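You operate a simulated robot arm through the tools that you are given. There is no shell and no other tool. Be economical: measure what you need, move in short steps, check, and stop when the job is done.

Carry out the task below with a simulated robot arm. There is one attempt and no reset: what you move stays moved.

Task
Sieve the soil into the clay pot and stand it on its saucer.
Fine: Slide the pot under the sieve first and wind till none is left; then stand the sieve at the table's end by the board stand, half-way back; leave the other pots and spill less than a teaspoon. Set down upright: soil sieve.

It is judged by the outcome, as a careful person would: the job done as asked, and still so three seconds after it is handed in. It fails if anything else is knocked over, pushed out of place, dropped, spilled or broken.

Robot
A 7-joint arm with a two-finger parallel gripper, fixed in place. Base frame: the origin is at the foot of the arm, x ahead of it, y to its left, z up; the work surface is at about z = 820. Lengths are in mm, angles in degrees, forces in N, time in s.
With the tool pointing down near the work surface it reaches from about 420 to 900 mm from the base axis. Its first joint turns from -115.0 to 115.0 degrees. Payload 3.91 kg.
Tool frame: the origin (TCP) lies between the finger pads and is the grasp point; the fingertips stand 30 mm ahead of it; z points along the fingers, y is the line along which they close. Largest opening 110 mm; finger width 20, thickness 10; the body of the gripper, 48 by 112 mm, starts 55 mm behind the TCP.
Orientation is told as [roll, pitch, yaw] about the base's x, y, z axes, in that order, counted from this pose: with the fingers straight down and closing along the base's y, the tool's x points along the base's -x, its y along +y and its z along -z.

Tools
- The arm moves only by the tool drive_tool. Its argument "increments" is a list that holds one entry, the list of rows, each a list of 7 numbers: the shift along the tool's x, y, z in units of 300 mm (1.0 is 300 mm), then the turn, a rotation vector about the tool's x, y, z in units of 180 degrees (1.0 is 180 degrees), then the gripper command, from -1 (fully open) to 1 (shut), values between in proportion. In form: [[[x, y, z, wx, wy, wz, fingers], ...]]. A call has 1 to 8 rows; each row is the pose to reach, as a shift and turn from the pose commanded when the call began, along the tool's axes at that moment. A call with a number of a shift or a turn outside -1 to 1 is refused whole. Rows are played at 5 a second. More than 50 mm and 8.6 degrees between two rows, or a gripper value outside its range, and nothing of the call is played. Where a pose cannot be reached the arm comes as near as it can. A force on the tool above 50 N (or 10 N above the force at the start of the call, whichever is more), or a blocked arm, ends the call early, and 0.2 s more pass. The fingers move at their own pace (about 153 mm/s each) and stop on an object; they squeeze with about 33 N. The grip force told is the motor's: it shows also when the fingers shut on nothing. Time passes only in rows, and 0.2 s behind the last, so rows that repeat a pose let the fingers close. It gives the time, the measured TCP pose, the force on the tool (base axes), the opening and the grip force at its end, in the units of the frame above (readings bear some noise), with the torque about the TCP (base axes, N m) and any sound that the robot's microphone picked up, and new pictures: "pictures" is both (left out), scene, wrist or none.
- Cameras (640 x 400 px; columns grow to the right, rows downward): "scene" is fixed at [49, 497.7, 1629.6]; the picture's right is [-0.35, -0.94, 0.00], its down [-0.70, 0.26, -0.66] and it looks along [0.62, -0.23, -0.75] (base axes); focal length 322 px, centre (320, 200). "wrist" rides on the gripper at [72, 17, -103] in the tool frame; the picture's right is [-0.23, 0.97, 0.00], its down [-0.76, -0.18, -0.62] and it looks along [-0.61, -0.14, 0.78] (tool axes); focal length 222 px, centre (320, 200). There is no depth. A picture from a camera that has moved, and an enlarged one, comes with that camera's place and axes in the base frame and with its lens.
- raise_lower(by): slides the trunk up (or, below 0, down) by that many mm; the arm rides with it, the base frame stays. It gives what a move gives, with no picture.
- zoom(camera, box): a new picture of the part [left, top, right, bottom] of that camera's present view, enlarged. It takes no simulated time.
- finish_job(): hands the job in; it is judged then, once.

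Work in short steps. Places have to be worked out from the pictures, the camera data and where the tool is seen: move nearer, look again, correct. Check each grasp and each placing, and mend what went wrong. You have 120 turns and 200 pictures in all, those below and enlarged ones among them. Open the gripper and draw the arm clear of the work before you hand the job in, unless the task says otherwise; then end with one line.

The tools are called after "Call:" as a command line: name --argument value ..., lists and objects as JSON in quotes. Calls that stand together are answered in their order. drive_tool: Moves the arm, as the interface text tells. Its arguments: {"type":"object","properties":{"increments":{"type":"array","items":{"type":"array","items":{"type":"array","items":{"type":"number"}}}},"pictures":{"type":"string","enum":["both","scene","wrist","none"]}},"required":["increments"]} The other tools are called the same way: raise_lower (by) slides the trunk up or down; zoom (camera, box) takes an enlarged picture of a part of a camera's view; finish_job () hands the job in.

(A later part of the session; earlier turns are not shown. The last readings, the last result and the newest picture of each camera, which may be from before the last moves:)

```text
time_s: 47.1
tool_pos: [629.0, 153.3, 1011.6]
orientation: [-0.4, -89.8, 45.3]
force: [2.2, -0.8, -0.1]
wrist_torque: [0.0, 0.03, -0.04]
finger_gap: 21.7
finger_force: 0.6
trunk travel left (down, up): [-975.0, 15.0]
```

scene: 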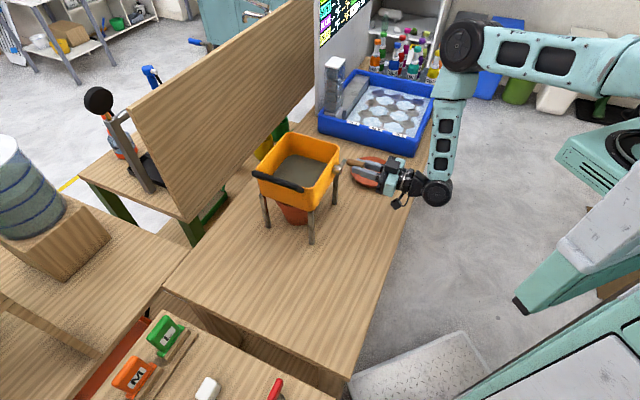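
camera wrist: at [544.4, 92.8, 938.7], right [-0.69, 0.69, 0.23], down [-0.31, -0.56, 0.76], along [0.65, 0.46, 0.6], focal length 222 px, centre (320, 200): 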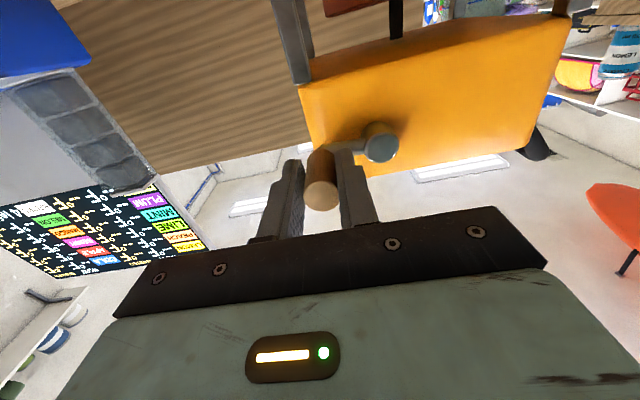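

Call:
drive_tool --increments '[[[0, 0, 0, 0, 0, 0, 0.63], [0, 0, 0, 0, 0, 0, 0.63]]]' --pictures "none"

Call:
drive_tool --increments '[[[0, 0, 0, 0, 0, 0, 0.638], [0, 0, 0, 0, 0, 0, 0.638]]]' --pictures "none"

```text
time_s: 47.8
tool_pos: [629.4, 153.2, 1011.8]
orientation: [-0.3, -89.8, 45.4]
force: [0.8, -0.7, 0.8]
wrist_torque: [0.0, 0.0, -0.54]
finger_gap: 21.4
finger_force: 33.1
trunk travel left (down, up): [-975.0, 15.0]
```

```text
time_s: 48.4
tool_pos: [628.8, 154.5, 1010.9]
orientation: [-0.8, -89.8, 45.9]
force: [0.8, 0.1, 0.9]
wrist_torque: [0.0, 0.01, -0.55]
finger_gap: 21.4
finger_force: 33.2
trunk travel left (down, up): [-975.0, 15.0]
```

The grip is all or nothing, so I go back to pushing with a closed-finger pin, but on a larger circle (radius 50, behind the handle along the tangent) and slower, so it cannot slip inside. I open, rise clear above the handle, and close.

Call:
drive_tool --increments '[[[0, 0, 0, 0, 0, 0, 0.3], [0, 0, 0, 0, 0, 0, 0.3], [-0.045, 0, 0, 0, 0, 0, 0.3], [-0.09, 0, 0, 0, 0, 0, 0.3], [-0.09, 0, 0, 0, 0, 0, 0.7], [-0.09, 0, 0, 0, 0, 0, 1], [-0.09, 0, 0, 0, 0, 0, 1]]]' --pictures "wrist"

```text
time_s: 50.0
tool_pos: [627.7, 153.9, 1039.2]
orientation: [0.1, -89.6, 44.8]
force: [-0.7, 0.4, 0.5]
wrist_torque: [0.03, -0.03, -0.05]
finger_gap: 0.0
finger_force: 32.7
trunk travel left (down, up): [-975.0, 15.0]
camera wrist: at [542.5, 93.9, 965.9], right [-0.69, 0.69, 0.23], down [-0.31, -0.56, 0.76], along [0.65, 0.46, 0.6], focal length 222 px, centre (320, 200)
```

wrist: 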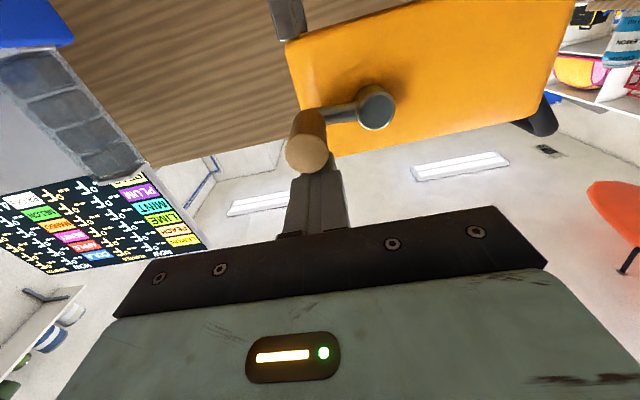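

The pin sits just above the handle. I push it down and around slowly to the bottom.

Call:
drive_tool --increments '[[[0.0401, -0.0175, 0, 0, 0, 0, 1], [0.0835, -0.0194, 0, 0, 0, 0, 1], [0.126, -0.0099, 0, 0, 0, 0, 1], [0.1646, 0.0101, 0, 0, 0, 0, 1], [0.1967, 0.0395, 0, 0, 0, 0, 1], [0.22, 0.0762, 0, 0, 0, 0, 1], [0.2331, 0.1177, 0, 0, 0, 0, 1], [0.235, 0.1612, 0, 0, 0, 0, 1]]]' --pictures "wrist"

Call:
zoom --camera "scene" --box '[240, 110, 430, 260]'

```text
time_s: 51.8
tool_pos: [594.7, 186.5, 966.4]
orientation: [9.5, -89.7, 35.8]
force: [-0.4, -0.4, -0.3]
wrist_torque: [0.02, 0.01, 0.01]
finger_gap: 0.1
finger_force: 32.9
trunk travel left (down, up): [-975.0, 15.0]
camera wrist: at [509.3, 125.6, 894.4], right [-0.69, 0.69, 0.23], down [-0.31, -0.56, 0.76], along [0.65, 0.46, 0.6], focal length 222 px, centre (320, 200)
```

wrist: 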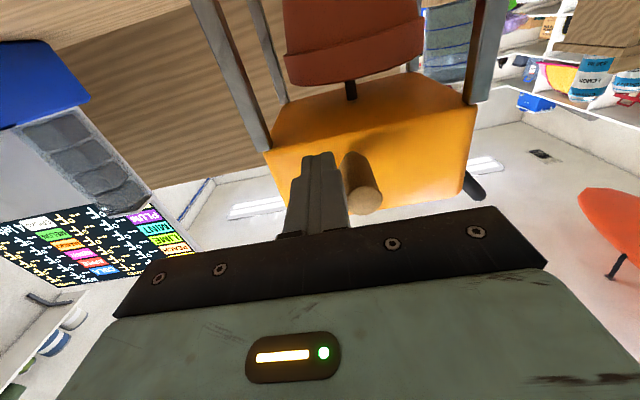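

```text
2.67 times, centred on (335, 185) of scene
camera zoom: at [49.0, 497.7, 1629.6], right [-0.35, -0.94, 0.0], down [-0.7, 0.26, -0.66], along [0.62, -0.23, -0.75], focal length 860 px, centre (280, 240)
```

zoom: 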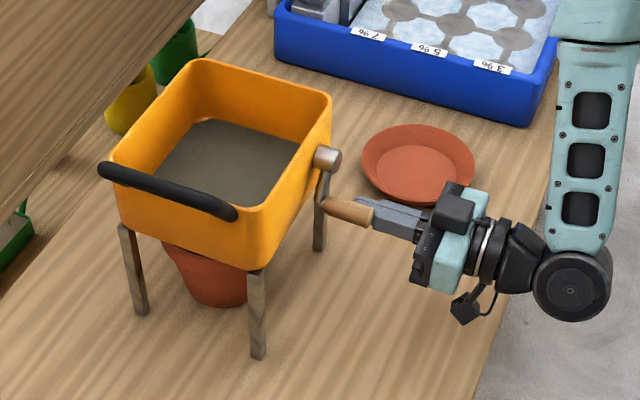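

Sieve unmoved, handle followed. Now the upstroke.

Call:
drive_tool --increments '[[[-0.0094, 0.0425, 0, 0, 0, 0, 1], [-0.0295, 0.0811, 0, 0, 0, 0, 1], [-0.0589, 0.1131, 0, 0, 0, 0, 1], [-0.0956, 0.1365, 0, 0, 0, 0, 1], [-0.1371, 0.1496, 0, 0, 0, 0, 1], [-0.1806, 0.1515, 0, 0, 0, 0, 1], [-0.223, 0.1421, 0, 0, 0, 0, 1], [-0.2616, 0.122, 0, 0, 0, 0, 1]]]' --pictures "wrist"

Call:
zoom --camera "scene" --box '[240, 110, 430, 260]'

```text
time_s: 53.5
tool_pos: [568.3, 214.5, 1044.1]
orientation: [-3.3, -89.8, 48.2]
force: [-0.4, 0.8, -0.3]
wrist_torque: [-0.03, 0.0, 0.0]
finger_gap: 0.0
finger_force: 32.9
trunk travel left (down, up): [-975.0, 15.0]
camera wrist: at [484.1, 153.7, 971.9], right [-0.69, 0.69, 0.23], down [-0.31, -0.56, 0.76], along [0.65, 0.46, 0.6], focal length 222 px, centre (320, 200)
```

wrist: 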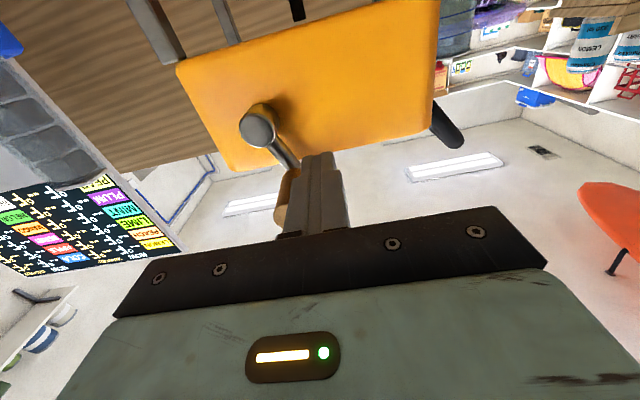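

```text
2.67 times, centred on (335, 185) of scene
camera zoom: at [49.0, 497.7, 1629.6], right [-0.35, -0.94, 0.0], down [-0.7, 0.26, -0.66], along [0.62, -0.23, -0.75], focal length 860 px, centre (280, 240)
```

zoom: 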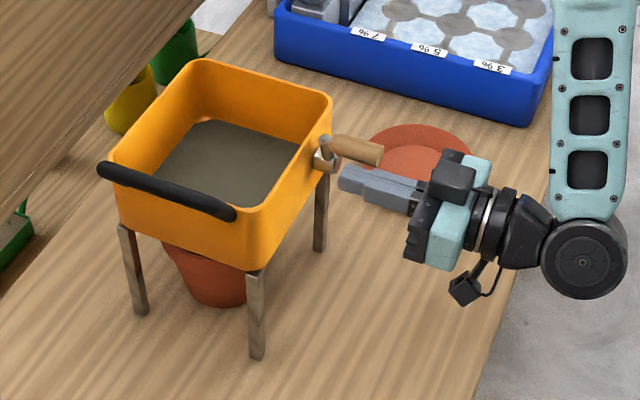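

Very good. Over the top next.

Call:
drive_tool --increments '[[[-0.0321, -0.0294, 0, 0, 0, 0, 1], [-0.0555, -0.0661, 0, 0, 0, 0, 1], [-0.0685, -0.1076, 0, 0, 0, 0, 1], [-0.0704, -0.1511, 0, 0, 0, 0, 1], [-0.061, -0.1935, 0, 0, 0, 0, 1], [-0.0409, -0.2321, 0, 0, 0, 0, 1], [-0.0115, -0.2642, 0, 0, 0, 0, 1], [0.0252, -0.2876, 0, 0, 0, 0, 1]]]' --pictures "wrist"

Call:
zoom --camera "scene" --box '[240, 110, 430, 260]'

```text
time_s: 55.4
tool_pos: [630.9, 154.8, 1039.8]
orientation: [-1.0, -89.7, 45.9]
force: [0.5, 0.6, 0.6]
wrist_torque: [-0.04, 0.01, 0.04]
finger_gap: 0.1
finger_force: 33.0
trunk travel left (down, up): [-975.0, 15.0]
camera wrist: at [545.3, 93.1, 966.8], right [-0.69, 0.69, 0.23], down [-0.31, -0.56, 0.76], along [0.65, 0.46, 0.6], focal length 222 px, centre (320, 200)
```

wrist: 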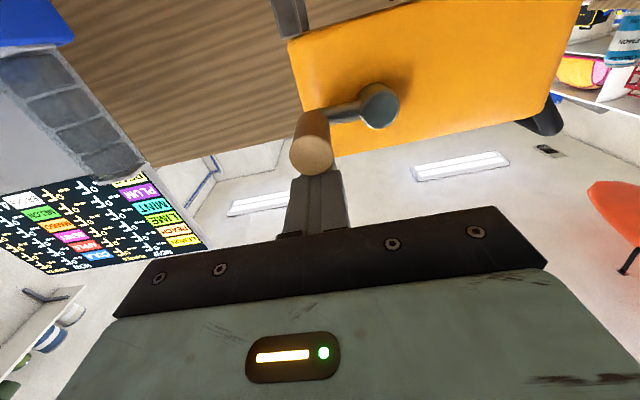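

```text
2.67 times, centred on (335, 185) of scene
camera zoom: at [49.0, 497.7, 1629.6], right [-0.35, -0.94, 0.0], down [-0.7, 0.26, -0.66], along [0.62, -0.23, -0.75], focal length 860 px, centre (280, 240)
```

zoom: 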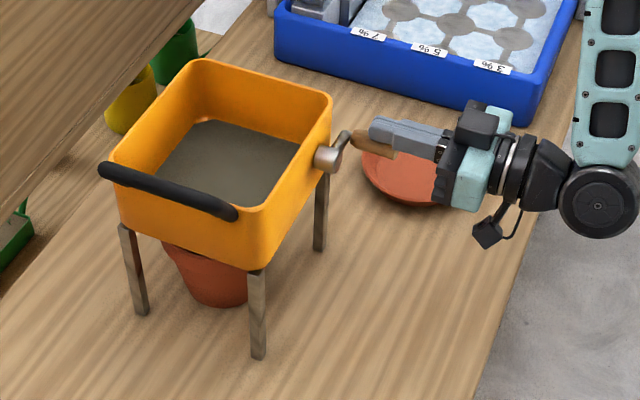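

A full turn with no disturbance. The soil is going down slowly, so I run whole turns as three calls each.

Call:
drive_tool --increments '[[[0.0415, -0.0131, 0, 0, 0, 0, 1], [0.085, -0.015, 0, 0, 0, 0, 1], [0.1274, -0.0056, 0, 0, 0, 0, 1], [0.166, 0.0145, 0, 0, 0, 0, 1], [0.1981, 0.0439, 0, 0, 0, 0, 1], [0.2215, 0.0806, 0, 0, 0, 0, 1], [0.2346, 0.1221, 0, 0, 0, 0, 1], [0.2365, 0.1656, 0, 0, 0, 0, 1]]]' --pictures "none"

Call:
drive_tool --increments '[[[-0.0094, 0.0425, 0, 0, 0, 0, 1], [-0.0295, 0.0811, 0, 0, 0, 0, 1], [-0.0589, 0.1131, 0, 0, 0, 0, 1], [-0.0956, 0.1365, 0, 0, 0, 0, 1], [-0.1371, 0.1496, 0, 0, 0, 0, 1], [-0.1806, 0.1515, 0, 0, 0, 0, 1], [-0.223, 0.1421, 0, 0, 0, 0, 1], [-0.2616, 0.122, 0, 0, 0, 0, 1]]]' --pictures "none"

Call:
drive_tool --increments '[[[-0.0321, -0.0294, 0, 0, 0, 0, 1], [-0.0555, -0.0661, 0, 0, 0, 0, 1], [-0.0685, -0.1076, 0, 0, 0, 0, 1], [-0.0704, -0.1511, 0, 0, 0, 0, 1], [-0.061, -0.1935, 0, 0, 0, 0, 1], [-0.0409, -0.2321, 0, 0, 0, 0, 1], [-0.0115, -0.2642, 0, 0, 0, 0, 1], [0.0252, -0.2876, 0, 0, 0, 0, 1]]]' --pictures "none"

Call:
zoom --camera "scene" --box '[240, 110, 430, 260]'

```text
time_s: 57.1
tool_pos: [594.3, 187.7, 969.3]
orientation: [5.2, -89.7, 39.9]
force: [0.3, -1.0, 0.1]
wrist_torque: [0.0, -0.01, 0.01]
finger_gap: 0.1
finger_force: 32.8
trunk travel left (down, up): [-975.0, 15.0]
```

```text
time_s: 59.0
tool_pos: [567.8, 211.4, 1046.6]
orientation: [2.3, -89.8, 42.8]
force: [-0.3, 0.8, -0.1]
wrist_torque: [0.0, -0.01, 0.01]
finger_gap: 0.0
finger_force: 33.0
trunk travel left (down, up): [-975.0, 15.0]
```

```text
time_s: 60.8
tool_pos: [631.1, 151.4, 1038.0]
orientation: [1.8, -89.7, 43.3]
force: [-0.6, -0.9, -0.8]
wrist_torque: [0.01, -0.02, -0.02]
finger_gap: 0.0
finger_force: 33.3
trunk travel left (down, up): [-975.0, 15.0]
```

```text
2.67 times, centred on (335, 185) of scene
camera zoom: at [49.0, 497.7, 1629.6], right [-0.35, -0.94, 0.0], down [-0.7, 0.26, -0.66], along [0.62, -0.23, -0.75], focal length 860 px, centre (280, 240)
```

zoom: 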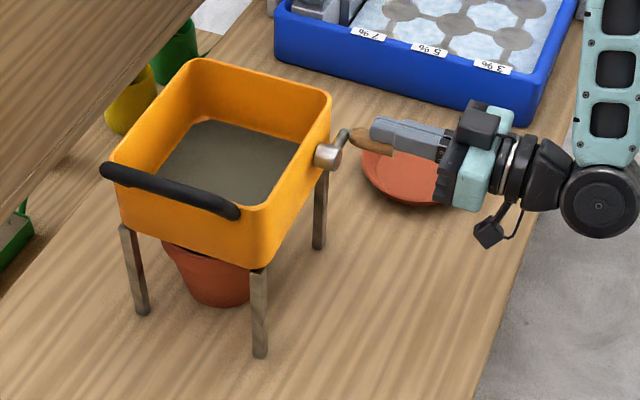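

Steady. Two more turns.

Call:
drive_tool --increments '[[[0.0415, -0.0131, 0, 0, 0, 0, 1], [0.085, -0.015, 0, 0, 0, 0, 1], [0.1274, -0.0056, 0, 0, 0, 0, 1], [0.166, 0.0145, 0, 0, 0, 0, 1], [0.1981, 0.0439, 0, 0, 0, 0, 1], [0.2215, 0.0806, 0, 0, 0, 0, 1], [0.2346, 0.1221, 0, 0, 0, 0, 1], [0.2365, 0.1656, 0, 0, 0, 0, 1]]]' --pictures "none"

Call:
drive_tool --increments '[[[-0.0094, 0.0425, 0, 0, 0, 0, 1], [-0.0295, 0.0811, 0, 0, 0, 0, 1], [-0.0589, 0.1131, 0, 0, 0, 0, 1], [-0.0956, 0.1365, 0, 0, 0, 0, 1], [-0.1371, 0.1496, 0, 0, 0, 0, 1], [-0.1806, 0.1515, 0, 0, 0, 0, 1], [-0.223, 0.1421, 0, 0, 0, 0, 1], [-0.2616, 0.122, 0, 0, 0, 0, 1]]]' --pictures "none"

Call:
drive_tool --increments '[[[-0.0321, -0.0294, 0, 0, 0, 0, 1], [-0.0555, -0.0661, 0, 0, 0, 0, 1], [-0.0685, -0.1076, 0, 0, 0, 0, 1], [-0.0704, -0.1511, 0, 0, 0, 0, 1], [-0.061, -0.1935, 0, 0, 0, 0, 1], [-0.0409, -0.2321, 0, 0, 0, 0, 1], [-0.0115, -0.2642, 0, 0, 0, 0, 1], [0.0252, -0.2876, 0, 0, 0, 0, 1]]]' --pictures "none"

Call:
drive_tool --increments '[[[0.0415, -0.0131, 0, 0, 0, 0, 1], [0.085, -0.015, 0, 0, 0, 0, 1], [0.1274, -0.0056, 0, 0, 0, 0, 1], [0.166, 0.0145, 0, 0, 0, 0, 1], [0.1981, 0.0439, 0, 0, 0, 0, 1], [0.2215, 0.0806, 0, 0, 0, 0, 1], [0.2346, 0.1221, 0, 0, 0, 0, 1], [0.2365, 0.1656, 0, 0, 0, 0, 1]]]' --pictures "none"

Call:
drive_tool --increments '[[[-0.0094, 0.0425, 0, 0, 0, 0, 1], [-0.0295, 0.0811, 0, 0, 0, 0, 1], [-0.0589, 0.1131, 0, 0, 0, 0, 1], [-0.0956, 0.1365, 0, 0, 0, 0, 1], [-0.1371, 0.1496, 0, 0, 0, 0, 1], [-0.1806, 0.1515, 0, 0, 0, 0, 1], [-0.223, 0.1421, 0, 0, 0, 0, 1], [-0.2616, 0.122, 0, 0, 0, 0, 1]]]' --pictures "none"

Call:
drive_tool --increments '[[[-0.0321, -0.0294, 0, 0, 0, 0, 1], [-0.0555, -0.0661, 0, 0, 0, 0, 1], [-0.0685, -0.1076, 0, 0, 0, 0, 1], [-0.0704, -0.1511, 0, 0, 0, 0, 1], [-0.061, -0.1935, 0, 0, 0, 0, 1], [-0.0409, -0.2321, 0, 0, 0, 0, 1], [-0.0115, -0.2642, 0, 0, 0, 0, 1], [0.0252, -0.2876, 0, 0, 0, 0, 1]]]' --pictures "none"

Call:
zoom --camera "scene" --box '[240, 110, 430, 260]'

```text
time_s: 62.5
tool_pos: [593.8, 187.3, 966.9]
orientation: [2.6, -89.8, 42.5]
force: [0.8, -0.9, 0.2]
wrist_torque: [-0.03, 0.0, 0.01]
finger_gap: 0.0
finger_force: 32.7
trunk travel left (down, up): [-975.0, 15.0]
```

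```text
time_s: 64.3
tool_pos: [568.8, 212.5, 1045.8]
orientation: [-1.3, -89.7, 46.3]
force: [-1.0, 0.0, 0.1]
wrist_torque: [-0.02, -0.02, 0.01]
finger_gap: 0.0
finger_force: 33.0
trunk travel left (down, up): [-975.0, 15.0]
```

```text
time_s: 66.2
tool_pos: [629.8, 153.5, 1036.3]
orientation: [-0.1, -89.9, 45.2]
force: [1.5, 0.0, -0.3]
wrist_torque: [-0.01, -0.02, 0.0]
finger_gap: 0.2
finger_force: 32.7
trunk travel left (down, up): [-975.0, 15.0]
```

```text
time_s: 68.0
tool_pos: [594.7, 187.3, 966.5]
orientation: [-3.9, -89.7, 49.0]
force: [0.2, 0.0, 0.5]
wrist_torque: [0.02, 0.02, 0.01]
finger_gap: 0.0
finger_force: 32.9
trunk travel left (down, up): [-975.0, 15.0]
```

```text
time_s: 69.8
tool_pos: [571.1, 212.1, 1047.5]
orientation: [-3.5, -89.8, 48.5]
force: [-0.9, -0.8, 1.3]
wrist_torque: [-0.03, -0.02, -0.01]
finger_gap: 0.0
finger_force: 32.7
trunk travel left (down, up): [-975.0, 15.0]
```

```text
time_s: 71.5
tool_pos: [630.0, 152.4, 1039.0]
orientation: [-0.2, -89.7, 45.3]
force: [-0.2, -0.8, -1.1]
wrist_torque: [-0.01, -0.01, 0.0]
finger_gap: 0.0
finger_force: 32.6
trunk travel left (down, up): [-975.0, 15.0]
```

```text
2.67 times, centred on (335, 185) of scene
camera zoom: at [49.0, 497.7, 1629.6], right [-0.35, -0.94, 0.0], down [-0.7, 0.26, -0.66], along [0.62, -0.23, -0.75], focal length 860 px, centre (280, 240)
```

zoom: 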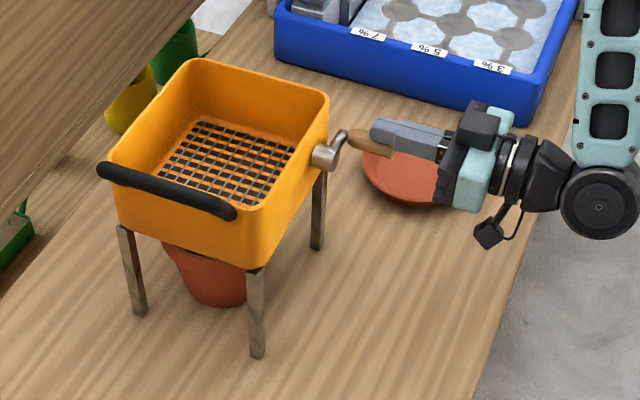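

The mesh is bare now. I look closely for any rest of soil and at the table.

Call:
zoom --camera "scene" --box '[265, 125, 345, 195]'

Call:
zoom --camera "scene" --box '[260, 180, 350, 250]'

```text
5.71 times, centred on (305, 160) of scene
camera zoom: at [49.0, 497.7, 1629.6], right [-0.35, -0.94, 0.0], down [-0.7, 0.26, -0.66], along [0.62, -0.23, -0.75], focal length 1843 px, centre (406, 429)
```

zoom: 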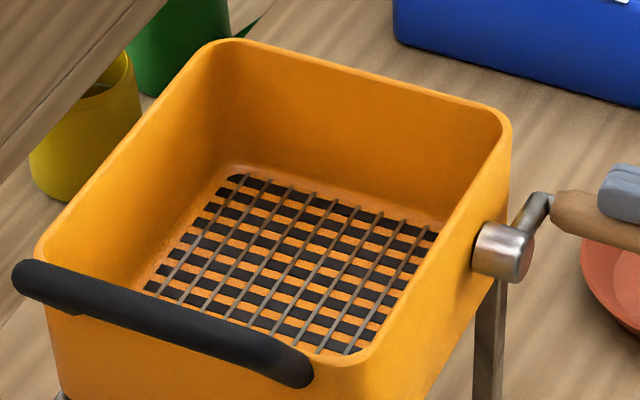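

```text
5.71 times, centred on (305, 215) of scene
camera zoom: at [49.0, 497.7, 1629.6], right [-0.35, -0.94, 0.0], down [-0.7, 0.26, -0.66], along [0.62, -0.23, -0.75], focal length 1843 px, centre (406, 114)
```

zoom: 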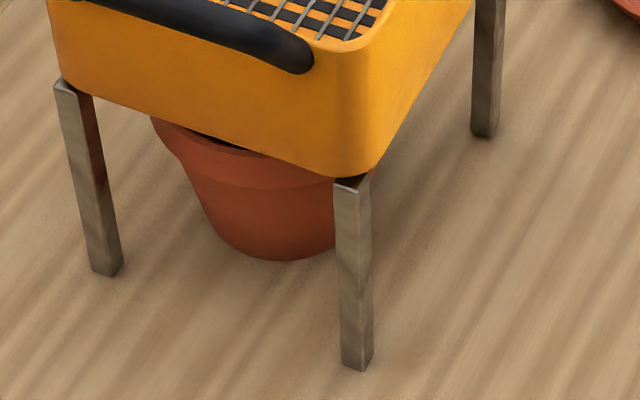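

Sieve empty and no spill on the table. One extra turn makes sure nothing is left.

Call:
drive_tool --increments '[[[0.0415, -0.0131, 0, 0, 0, 0, 1], [0.085, -0.015, 0, 0, 0, 0, 1], [0.1274, -0.0056, 0, 0, 0, 0, 1], [0.166, 0.0145, 0, 0, 0, 0, 1], [0.1981, 0.0439, 0, 0, 0, 0, 1], [0.2215, 0.0806, 0, 0, 0, 0, 1], [0.2346, 0.1221, 0, 0, 0, 0, 1], [0.2365, 0.1656, 0, 0, 0, 0, 1]]]' --pictures "none"

Call:
drive_tool --increments '[[[-0.0094, 0.0425, 0, 0, 0, 0, 1], [-0.0295, 0.0811, 0, 0, 0, 0, 1], [-0.0589, 0.1131, 0, 0, 0, 0, 1], [-0.0956, 0.1365, 0, 0, 0, 0, 1], [-0.1371, 0.1496, 0, 0, 0, 0, 1], [-0.1806, 0.1515, 0, 0, 0, 0, 1], [-0.223, 0.1421, 0, 0, 0, 0, 1], [-0.2616, 0.122, 0, 0, 0, 0, 1]]]' --pictures "none"

Call:
drive_tool --increments '[[[-0.0321, -0.0294, 0, 0, 0, 0, 1], [-0.0555, -0.0661, 0, 0, 0, 0, 1], [-0.0685, -0.1076, 0, 0, 0, 0, 1], [-0.0704, -0.1511, 0, 0, 0, 0, 1], [-0.061, -0.1935, 0, 0, 0, 0, 1], [-0.0409, -0.2321, 0, 0, 0, 0, 1], [-0.0115, -0.2642, 0, 0, 0, 0, 1], [0.0252, -0.2876, 0, 0, 0, 0, 1]]]' --pictures "none"

Call:
drive_tool --increments '[[[-0.03, 0, 0, 0, 0, 0, 1], [-0.03, 0, -0.14, 0, 0, 0, 1], [-0.03, 0, -0.28, 0, 0, 0, 1]]]' --pictures "wrist"

Call:
zoom --camera "scene" --box '[240, 110, 430, 260]'

```text
time_s: 73.3
tool_pos: [593.1, 189.6, 966.7]
orientation: [-3.8, -89.7, 49.0]
force: [0.1, 0.0, -1.2]
wrist_torque: [0.01, 0.0, 0.01]
finger_gap: 0.0
finger_force: 32.8
trunk travel left (down, up): [-975.0, 15.0]
```

```text
time_s: 75.2
tool_pos: [567.8, 213.1, 1049.5]
orientation: [-0.8, -89.8, 45.9]
force: [0.7, 0.4, 0.2]
wrist_torque: [0.0, 0.0, 0.04]
finger_gap: 0.0
finger_force: 33.3
trunk travel left (down, up): [-975.0, 15.0]
```

```text
time_s: 77.0
tool_pos: [630.4, 152.5, 1040.8]
orientation: [3.2, -89.6, 42.0]
force: [0.1, 0.5, 0.4]
wrist_torque: [-0.01, 0.01, 0.02]
finger_gap: 0.1
finger_force: 33.0
trunk travel left (down, up): [-975.0, 15.0]
```

```text
time_s: 77.8
tool_pos: [571.6, 93.5, 1049.6]
orientation: [-6.1, -89.9, 51.2]
force: [0.2, 0.6, -0.9]
wrist_torque: [0.0, 0.02, -0.03]
finger_gap: 0.0
finger_force: 33.5
trunk travel left (down, up): [-975.0, 15.0]
camera wrist: at [486.2, 31.9, 976.3], right [-0.69, 0.69, 0.23], down [-0.31, -0.56, 0.76], along [0.65, 0.46, 0.6], focal length 222 px, centre (320, 200)
```

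wrist: 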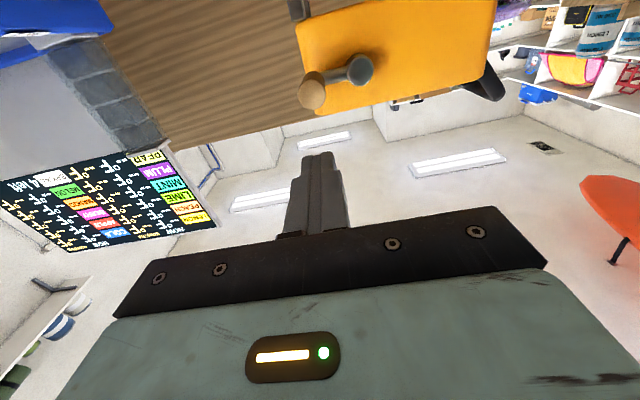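

```text
2.67 times, centred on (335, 185) of scene
camera zoom: at [49.0, 497.7, 1629.6], right [-0.35, -0.94, 0.0], down [-0.7, 0.26, -0.66], along [0.62, -0.23, -0.75], focal length 860 px, centre (280, 240)
```

zoom: 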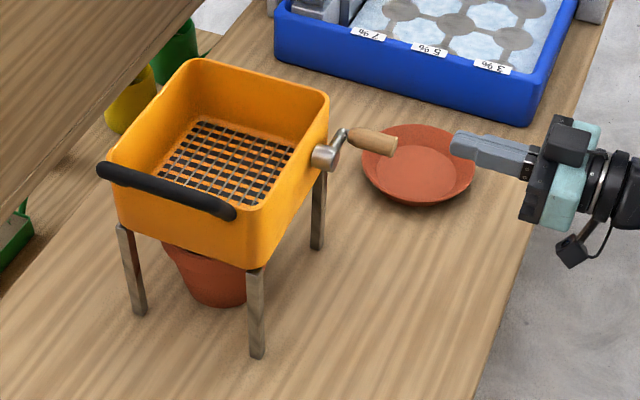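

Still bare, all good. Now I go up and turn the tool to point straight down with the fingers closing front-to-back, to grip the sieve's front wall.

Call:
drive_tool --increments '[[[-0.1, 0, 0, 0, 0.042, 0, 1], [-0.2, 0, 0, 0, 0.084, 0, 1], [-0.3, 0, 0, 0, 0.126, 0, 1], [-0.4, 0, 0, 0, 0.168, 0, 0.5], [-0.45, 0, 0, 0, 0.21, 0, 0.2], [-0.5, 0, 0, 0, 0.25, 0, 0.2]]]' --pictures "none"

Call:
drive_tool --increments '[[[0, 0, 0, 0, 0.042, 0, 0.2], [0, 0, 0, 0, 0.084, 0, 0.2], [0, 0, 0, 0, 0.126, 0, 0.2], [0, 0, 0, 0, 0.168, 0, 0.2], [0, 0, 0, 0, 0.21, 0, 0.2], [0, 0, 0, 0, 0.25, 0, 0.2]]]' --pictures "none"

Call:
drive_tool --increments '[[[0, 0, 0, 0, 0, 0.045, 0.2], [0, 0, 0, 0, 0, 0.09, 0.2], [0, 0, 0, 0, 0, 0.135, 0.2], [0, 0, 0, 0, 0, 0.18, 0.2], [0, 0, 0, 0, 0, 0.225, 0.2], [0, 0, 0, 0, 0, 0.27, 0.2], [0, 0, 0, 0, 0, 0.315, 0.2], [0, 0, 0, 0, 0, 0.36, 0.2]]]' --pictures "none"

Call:
drive_tool --increments '[[[0, 0, 0, 0, 0, 0.047, 0.2], [0, 0, 0, 0, 0, 0.094, 0.2], [0, 0, 0, 0, 0, 0.14, 0.2]]]'

```text
time_s: 79.2
tool_pos: [574.4, 94.5, 1195.0]
orientation: [-0.2, -44.5, 45.0]
force: [-0.8, 0.4, -0.1]
wrist_torque: [0.03, 0.04, 0.04]
finger_gap: 44.1
finger_force: 0.0
out of reach, approached as far as the arm can: row 4, 5, 6
trunk travel left (down, up): [-975.0, 15.0]
```

```text
time_s: 80.5
tool_pos: [573.8, 94.4, 1196.1]
orientation: [0.0, 0.3, 45.0]
force: [0.5, -1.3, -0.4]
wrist_torque: [0.01, -0.03, -0.01]
finger_gap: 43.9
finger_force: 0.1
trunk travel left (down, up): [-975.0, 15.0]
```

```text
time_s: 82.3
tool_pos: [575.1, 95.1, 1196.9]
orientation: [-0.2, 0.1, -20.0]
force: [-0.1, -0.8, -0.1]
wrist_torque: [0.05, -0.02, 0.04]
finger_gap: 43.9
finger_force: 0.0
trunk travel left (down, up): [-975.0, 15.0]
```

```text
time_s: 83.2
tool_pos: [574.5, 95.4, 1197.8]
orientation: [-0.3, 0.0, -45.1]
force: [0.3, 0.2, -0.2]
wrist_torque: [0.01, 0.0, -0.01]
finger_gap: 44.1
finger_force: 0.1
trunk travel left (down, up): [-975.0, 15.0]
camera wrist: at [535.5, 159.9, 1300.0], right [0.85, 0.53, 0.0], down [0.41, -0.66, 0.62], along [0.33, -0.53, -0.78], focal length 222 px, centre (320, 200)
```

scene: 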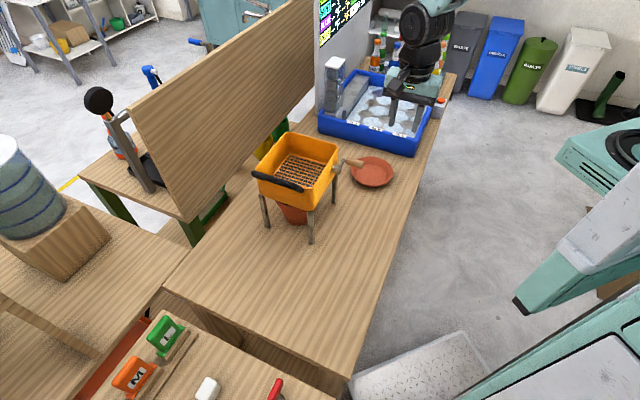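
wrist: 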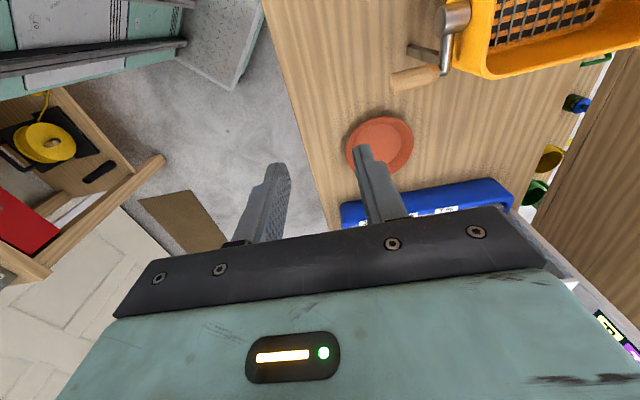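

Next, I move above the front wall at the sieve's mid-width and look down.

Call:
drive_tool --increments '[[[0.08, 0.12, 0, 0, 0, 0, 0.2], [0.16, 0.24, 0, 0, 0, 0, 0.2], [0.24, 0.36, 0, 0, 0, 0, 0.2], [0.312, 0.471, 0, 0, 0, 0, 0.2]]]'

Call:
zoom --camera "scene" --box '[240, 110, 430, 260]'

```text
time_s: 84.2
tool_pos: [607.9, 262.4, 1194.9]
orientation: [-0.2, 0.0, -45.0]
force: [1.0, 0.7, 1.2]
wrist_torque: [-0.01, -0.01, 0.01]
finger_gap: 44.2
finger_force: 0.1
trunk travel left (down, up): [-975.0, 15.0]
camera wrist: at [569.1, 326.1, 1297.0], right [0.85, 0.53, 0.0], down [0.42, -0.66, 0.62], along [0.33, -0.53, -0.78], focal length 222 px, centre (320, 200)
```

scene: 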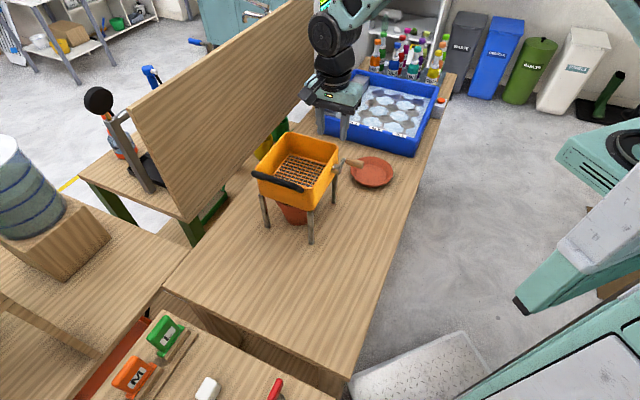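
wrist: 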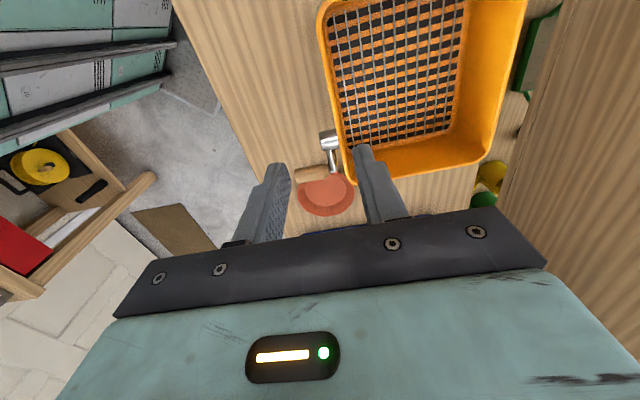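

```text
2.67 times, centred on (335, 185) of scene
camera zoom: at [49.0, 497.7, 1629.6], right [-0.35, -0.94, 0.0], down [-0.7, 0.26, -0.66], along [0.62, -0.23, -0.75], focal length 860 px, centre (280, 240)
```

zoom: 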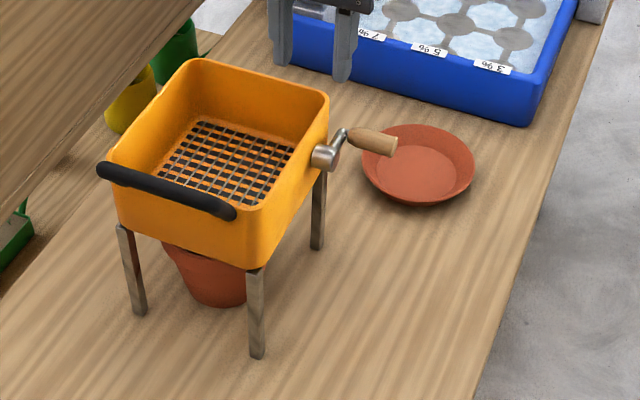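

Call:
zoom --camera "wrist" --box '[290, 20, 450, 200]'

```text
2.22 times, centred on (370, 110) of wrist
camera zoom: at [569.1, 326.1, 1297.0], right [0.85, 0.53, 0.0], down [0.42, -0.66, 0.62], along [0.33, -0.53, -0.78], focal length 494 px, centre (209, 400)
```

zoom: 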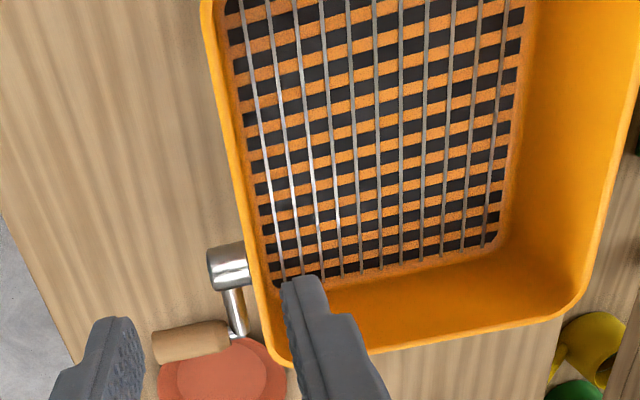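

The front wall's rim lies at n≈630–634.5. I line up on it (s≈252), lean the fingers 4° to suit the wall's draft, and go down with the wall between the fingers.

Call:
drive_tool --increments '[[[-0.026, 0.056, 0, -0.022, 0, 0, 0.3], [-0.026, 0.056, 0.13, -0.022, 0, 0, 0.3], [-0.026, 0.056, 0.26, -0.022, 0, 0, 0.3], [-0.026, 0.056, 0.39, -0.022, 0, 0, 0.3], [-0.026, 0.056, 0.46, -0.022, 0, 0, 0.3], [-0.026, 0.056, 0.516, -0.022, 0, 0, 0.3]]]'

Call:
zoom --camera "scene" --box '[240, 90, 430, 240]'

```text
time_s: 85.5
tool_pos: [624.7, 267.3, 1040.5]
orientation: [3.7, 0.1, -44.9]
force: [-0.4, 0.6, -0.3]
wrist_torque: [-0.02, -0.01, 0.0]
finger_gap: 38.7
finger_force: 0.1
trunk travel left (down, up): [-975.0, 15.0]
camera wrist: at [580.9, 326.7, 1144.0], right [0.85, 0.53, 0.06], down [0.39, -0.69, 0.61], along [0.37, -0.49, -0.79], focal length 222 px, centre (320, 200)
```

scene: 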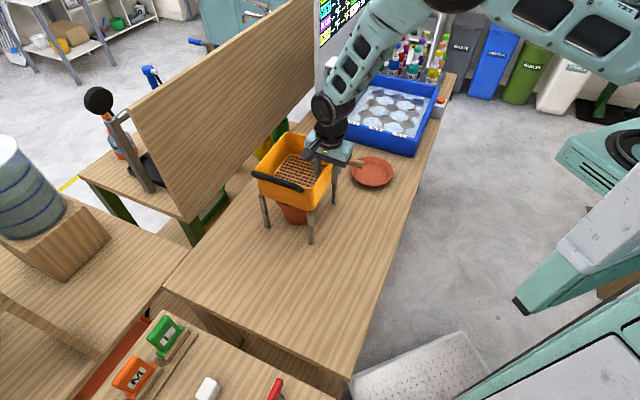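
wrist: 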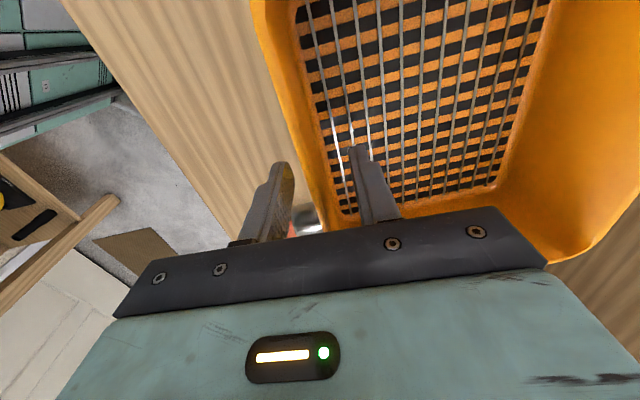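

```text
2.67 times, centred on (335, 165) of scene
camera zoom: at [49.0, 497.7, 1629.6], right [-0.35, -0.94, 0.0], down [-0.7, 0.26, -0.66], along [0.62, -0.23, -0.75], focal length 860 px, centre (280, 293)
```

zoom: 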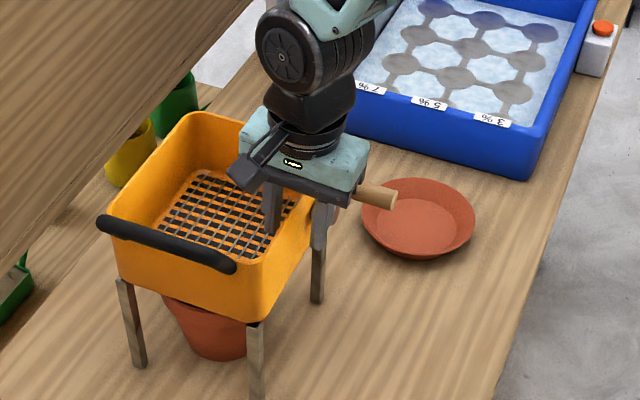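

The wall is between the fingers. I close.

Call:
drive_tool --increments '[[[0, 0, 0, 0, 0, 0, 0.6], [0, 0, 0, 0, 0, 0, 0.8], [0, 0, 0, 0, 0, 0, 0.9], [0, 0, 0, 0, 0, 0, 1], [0, 0, 0, 0, 0, 0, 1]]]' --pictures "wrist"

Call:
zoom --camera "scene" --box '[240, 90, 430, 240]'

```text
time_s: 86.8
tool_pos: [625.2, 267.8, 1040.4]
orientation: [3.7, 0.1, -45.1]
force: [-0.1, 0.6, -8.8]
wrist_torque: [-0.48, 0.43, -0.04]
finger_gap: 4.8
finger_force: 33.1
trunk travel left (down, up): [-975.0, 15.0]
camera wrist: at [581.2, 327.0, 1143.6], right [0.85, 0.53, 0.06], down [0.38, -0.69, 0.61], along [0.37, -0.49, -0.79], focal length 222 px, centre (320, 200)
```

wrist: 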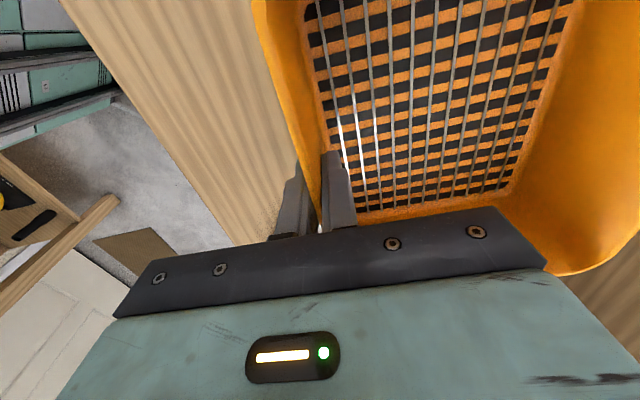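

```text
2.67 times, centred on (335, 165) of scene
camera zoom: at [49.0, 497.7, 1629.6], right [-0.35, -0.94, 0.0], down [-0.7, 0.26, -0.66], along [0.62, -0.23, -0.75], focal length 860 px, centre (280, 293)
```

zoom: 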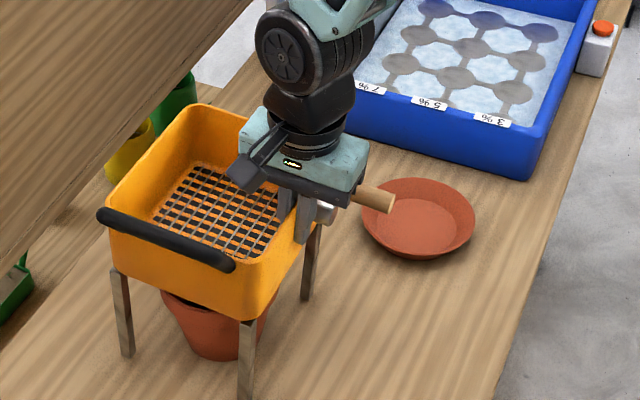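

Gripped. The wall is really vertical, so the 4° lean raised the rear; I rotate the tool back level while lifting slightly, then check.

Call:
drive_tool --increments '[[[0, 0.001, -0.01, 0.01, 0, 0, 1], [0, 0.002, -0.03, 0.021, 0, 0, 1], [0, 0.004, -0.065, 0.021, 0, 0, 1], [0, 0.0065, -0.1, 0.021, 0, 0, 1], [0, 0.0065, -0.1, 0.021, 0, 0, 1]]]' --pictures "scene"

Call:
zoom --camera "scene" --box '[240, 90, 430, 240]'

```text
time_s: 88.0
tool_pos: [624.3, 266.4, 1071.8]
orientation: [-0.1, 0.0, -44.9]
force: [0.7, 0.0, -9.2]
wrist_torque: [-0.48, 0.47, -0.04]
finger_gap: 5.0
finger_force: 33.2
trunk travel left (down, up): [-975.0, 15.0]
```

scene: 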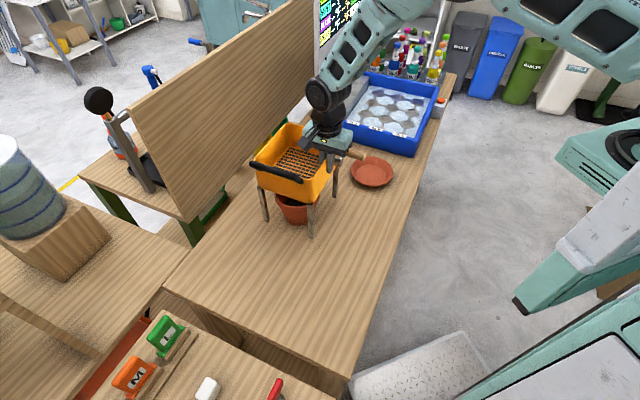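

```text
2.67 times, centred on (335, 165) of scene
camera zoom: at [49.0, 497.7, 1629.6], right [-0.35, -0.94, 0.0], down [-0.7, 0.26, -0.66], along [0.62, -0.23, -0.75], focal length 860 px, centre (280, 293)
```

zoom: 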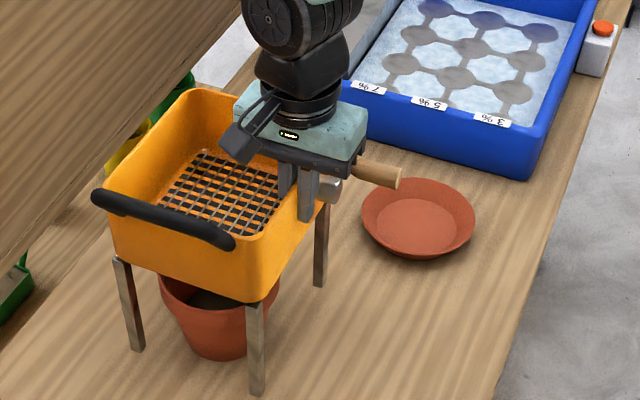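

The sieve hangs level (9 N). I lift it 125 mm more, clear of the pot.

Call:
drive_tool --increments '[[[0, 0, -0.07, 0, 0, 0, 1], [0, 0, -0.14, 0, 0, 0, 1], [0, 0, -0.21, 0, 0, 0, 1], [0, 0, -0.28, 0, 0, 0, 1], [0, 0, -0.35, 0, 0, 0, 1], [0, 0, -0.42, 0, 0, 0, 1]]]' --pictures "scene"

Call:
zoom --camera "scene" --box '[220, 60, 430, 240]'

```text
time_s: 89.3
tool_pos: [623.5, 267.7, 1197.6]
orientation: [-0.1, -0.1, -44.9]
force: [-1.1, 0.8, -9.5]
wrist_torque: [-0.51, 0.46, -0.02]
finger_gap: 5.0
finger_force: 33.4
trunk travel left (down, up): [-975.0, 15.0]
```

scene: 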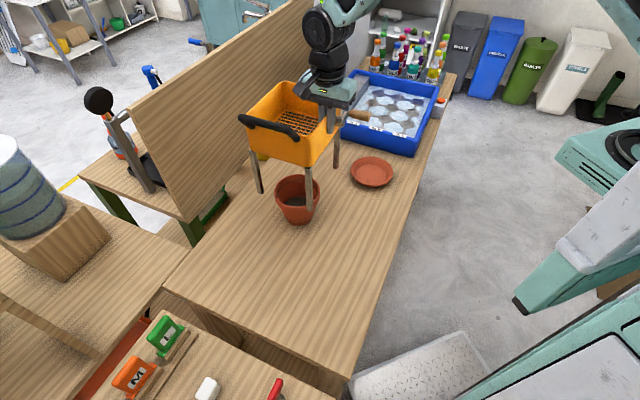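

```text
2.22 times, centred on (325, 150) of scene
camera zoom: at [49.0, 497.7, 1629.6], right [-0.35, -0.94, 0.0], down [-0.7, 0.26, -0.66], along [0.62, -0.23, -0.75], focal length 717 px, centre (309, 311)
```

zoom: 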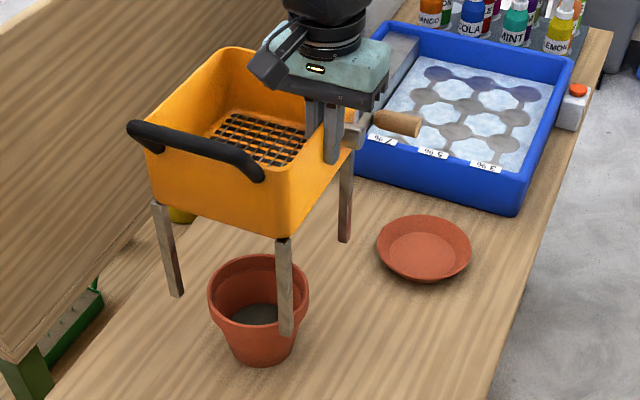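

Soil is in the pot and the sieve is clear. I carry it along the table toward the near end.

Call:
drive_tool --increments '[[[0.11, -0.015, 0, 0, 0, 0, 1], [0.22, -0.03, 0, 0, 0, 0, 1], [0.33, -0.045, 0, 0, 0, 0, 1], [0.44, -0.06, 0, 0, 0, 0, 1], [0.54, -0.075, 0, 0, 0, 0, 1]]]' --pictures "scene"

```text
time_s: 90.5
tool_pos: [492.3, 365.6, 1198.8]
orientation: [-0.1, 0.0, -45.0]
force: [1.0, -0.2, -9.5]
wrist_torque: [-0.47, 0.5, 0.0]
finger_gap: 5.0
finger_force: 32.9
trunk travel left (down, up): [-975.0, 15.0]
```

scene: 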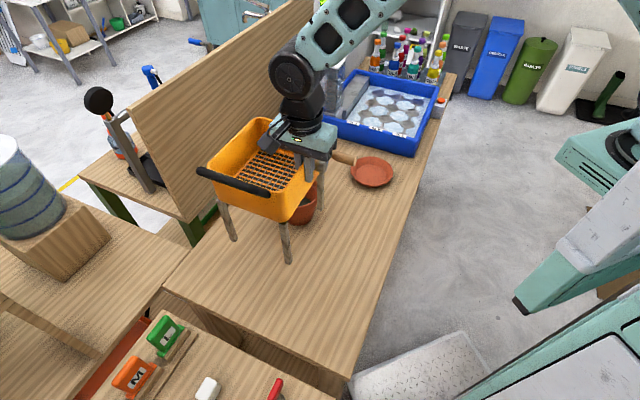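

Halfway; holding well. I go on to the drop spot and look.

Call:
drive_tool --increments '[[[0.1, -0.01, 0, 0, 0, 0, 1], [0.2, -0.02, 0, 0, 0, 0, 1], [0.302, -0.032, 0, 0, 0, 0, 1], [0.302, -0.032, 0.1, 0, 0, 0, 1], [0.302, -0.032, 0.2, 0, 0, 0, 1], [0.302, -0.032, 0.3, 0, 0, 0, 1], [0.302, -0.032, 0.4, 0, 0, 0, 1]]]' --pictures "scene"

Call:
zoom --camera "scene" --box '[130, 100, 370, 390]'

```text
time_s: 92.2
tool_pos: [421.4, 423.3, 1076.2]
orientation: [0.0, 0.0, -44.8]
force: [-0.5, -0.4, -8.6]
wrist_torque: [-0.48, 0.44, 0.01]
finger_gap: 4.7
finger_force: 32.6
trunk travel left (down, up): [-975.0, 15.0]
```

scene: 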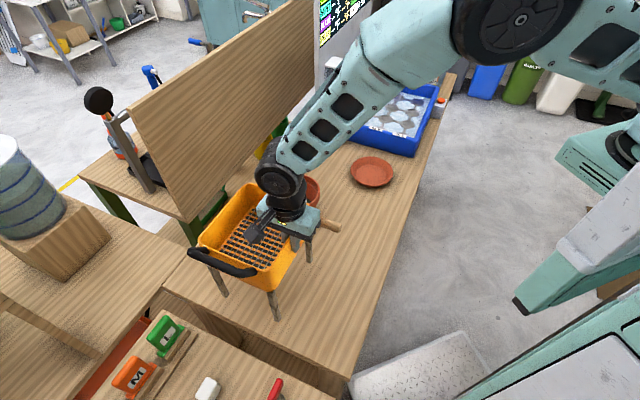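

```text
1.38 times, centred on (250, 245) of scene
camera zoom: at [49.0, 497.7, 1629.6], right [-0.35, -0.94, 0.0], down [-0.7, 0.26, -0.66], along [0.62, -0.23, -0.75], focal length 445 px, centre (417, 138)
```

zoom: 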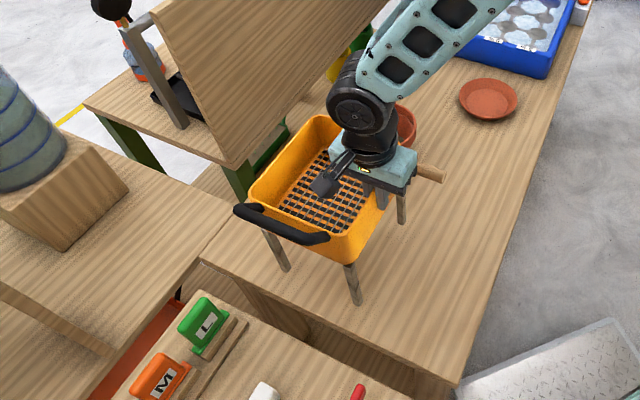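

Legs are above the table near its end (front/back gaps equal). I lower gently to contact.

Call:
drive_tool --increments '[[[0, 0, 0.04, 0, 0, 0, 1], [0, 0, 0.08, 0, 0, 0, 1], [0, 0, 0.1, 0, 0, 0, 1], [0, 0, 0.108, 0, 0, 0, 1], [0, 0, 0.116, 0, 0, 0, 1]]]' --pictures "scene"

Call:
zoom --camera "scene" --box '[170, 170, 360, 340]'

```text
time_s: 93.3
tool_pos: [424.0, 421.8, 1042.3]
orientation: [-0.1, 0.0, -45.0]
force: [0.0, 0.4, -9.3]
wrist_torque: [-0.49, 0.44, 0.0]
finger_gap: 5.0
finger_force: 32.9
trunk travel left (down, up): [-975.0, 15.0]
```

scene: 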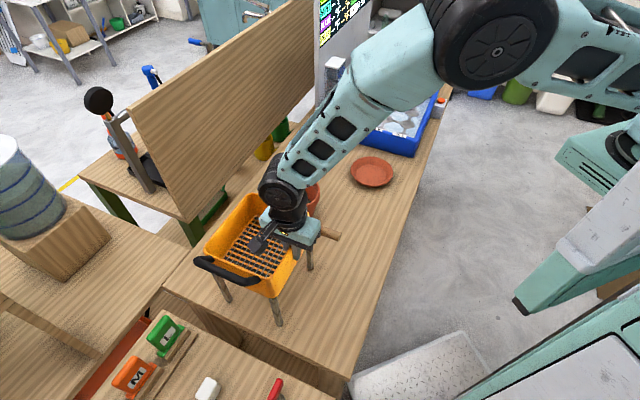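

```text
2.35 times, centred on (265, 255) of scene
camera zoom: at [49.0, 497.7, 1629.6], right [-0.35, -0.94, 0.0], down [-0.7, 0.26, -0.66], along [0.62, -0.23, -0.75], focal length 759 px, centre (449, 71)
```

zoom: 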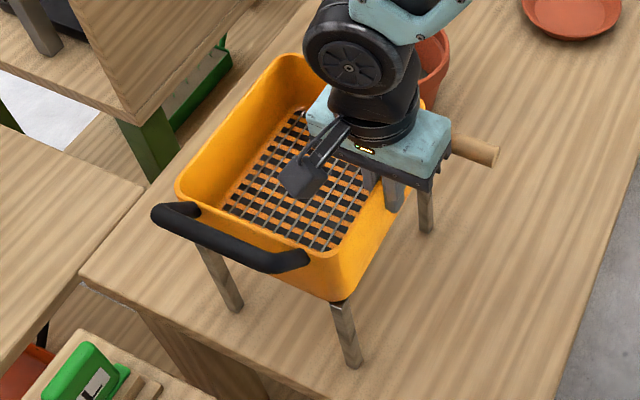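

Not yet bearing; a few mm more.

Call:
drive_tool --increments '[[[0, 0, 0.005, 0, 0, 0, 1], [0, 0, 0.009, 0, 0, 0, 1]]]' --pictures "none"

Call:
drive_tool --increments '[[[0, 0, 0.005, 0, 0, 0, 1], [0, 0, 0.008, 0, 0, 0, 1]]]' --pictures "none"

```text
time_s: 94.0
tool_pos: [423.6, 423.1, 1040.9]
orientation: [-0.1, 0.0, -45.0]
force: [0.3, -3.1, -2.0]
wrist_torque: [0.23, 0.22, 0.01]
finger_gap: 4.7
finger_force: 33.0
trunk travel left (down, up): [-975.0, 15.0]
```

```text
time_s: 94.5
tool_pos: [423.0, 423.8, 1041.0]
orientation: [0.1, 0.1, -44.9]
force: [-2.6, -5.6, 28.3]
wrist_torque: [-0.77, 0.66, -0.14]
finger_gap: 4.8
finger_force: 33.1
trunk travel left (down, up): [-975.0, 15.0]
```

Legs are bearing (+28 N). I ease up about 2 mm and release.

Call:
drive_tool --increments '[[[0, 0, -0.006, 0, 0, 0, 1], [0, 0, -0.006, 0, 0, 0, 0.8], [0, 0, -0.006, 0, 0, 0, 0.5], [0, 0, -0.006, 0, 0, 0, 0.3], [0, 0, -0.006, 0, 0, 0, 0.3]]]'

Call:
zoom --camera "scene" --box '[170, 170, 360, 340]'

```text
time_s: 95.8
tool_pos: [422.3, 423.2, 1039.4]
orientation: [0.0, 0.0, -44.9]
force: [-0.3, 0.2, -0.6]
wrist_torque: [-0.04, 0.01, -0.01]
finger_gap: 38.5
finger_force: 0.1
trunk travel left (down, up): [-975.0, 15.0]
camera wrist: at [384.1, 486.6, 1141.4], right [0.85, 0.53, 0.0], down [0.41, -0.66, 0.62], along [0.33, -0.53, -0.78], focal length 222 px, centre (320, 200)
```

scene: 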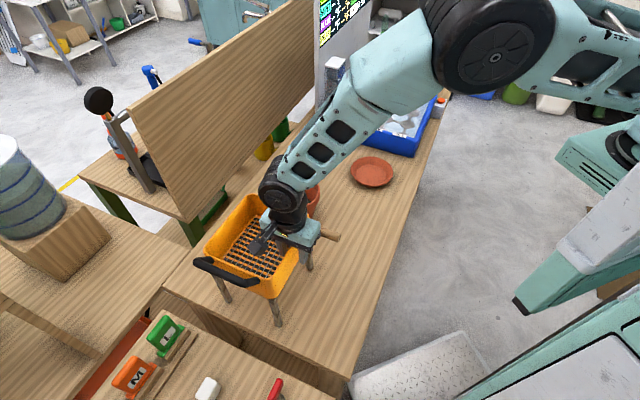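
wrist: 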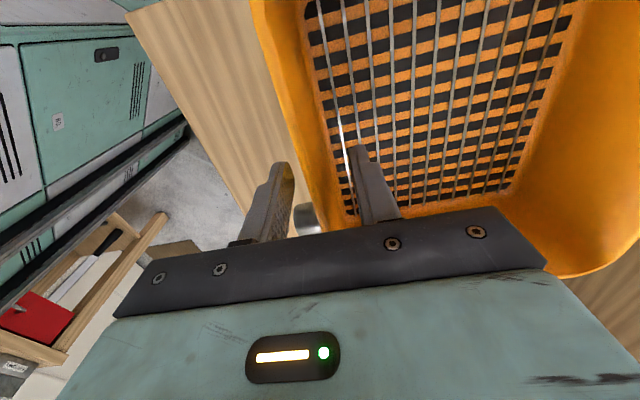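

```text
2.35 times, centred on (265, 255) of scene
camera zoom: at [49.0, 497.7, 1629.6], right [-0.35, -0.94, 0.0], down [-0.7, 0.26, -0.66], along [0.62, -0.23, -0.75], focal length 759 px, centre (449, 71)
```

zoom: 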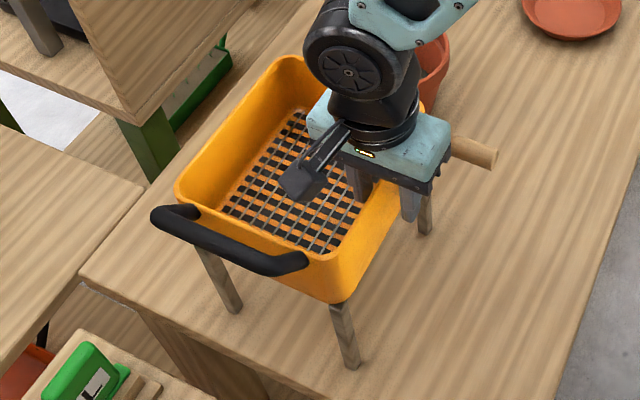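

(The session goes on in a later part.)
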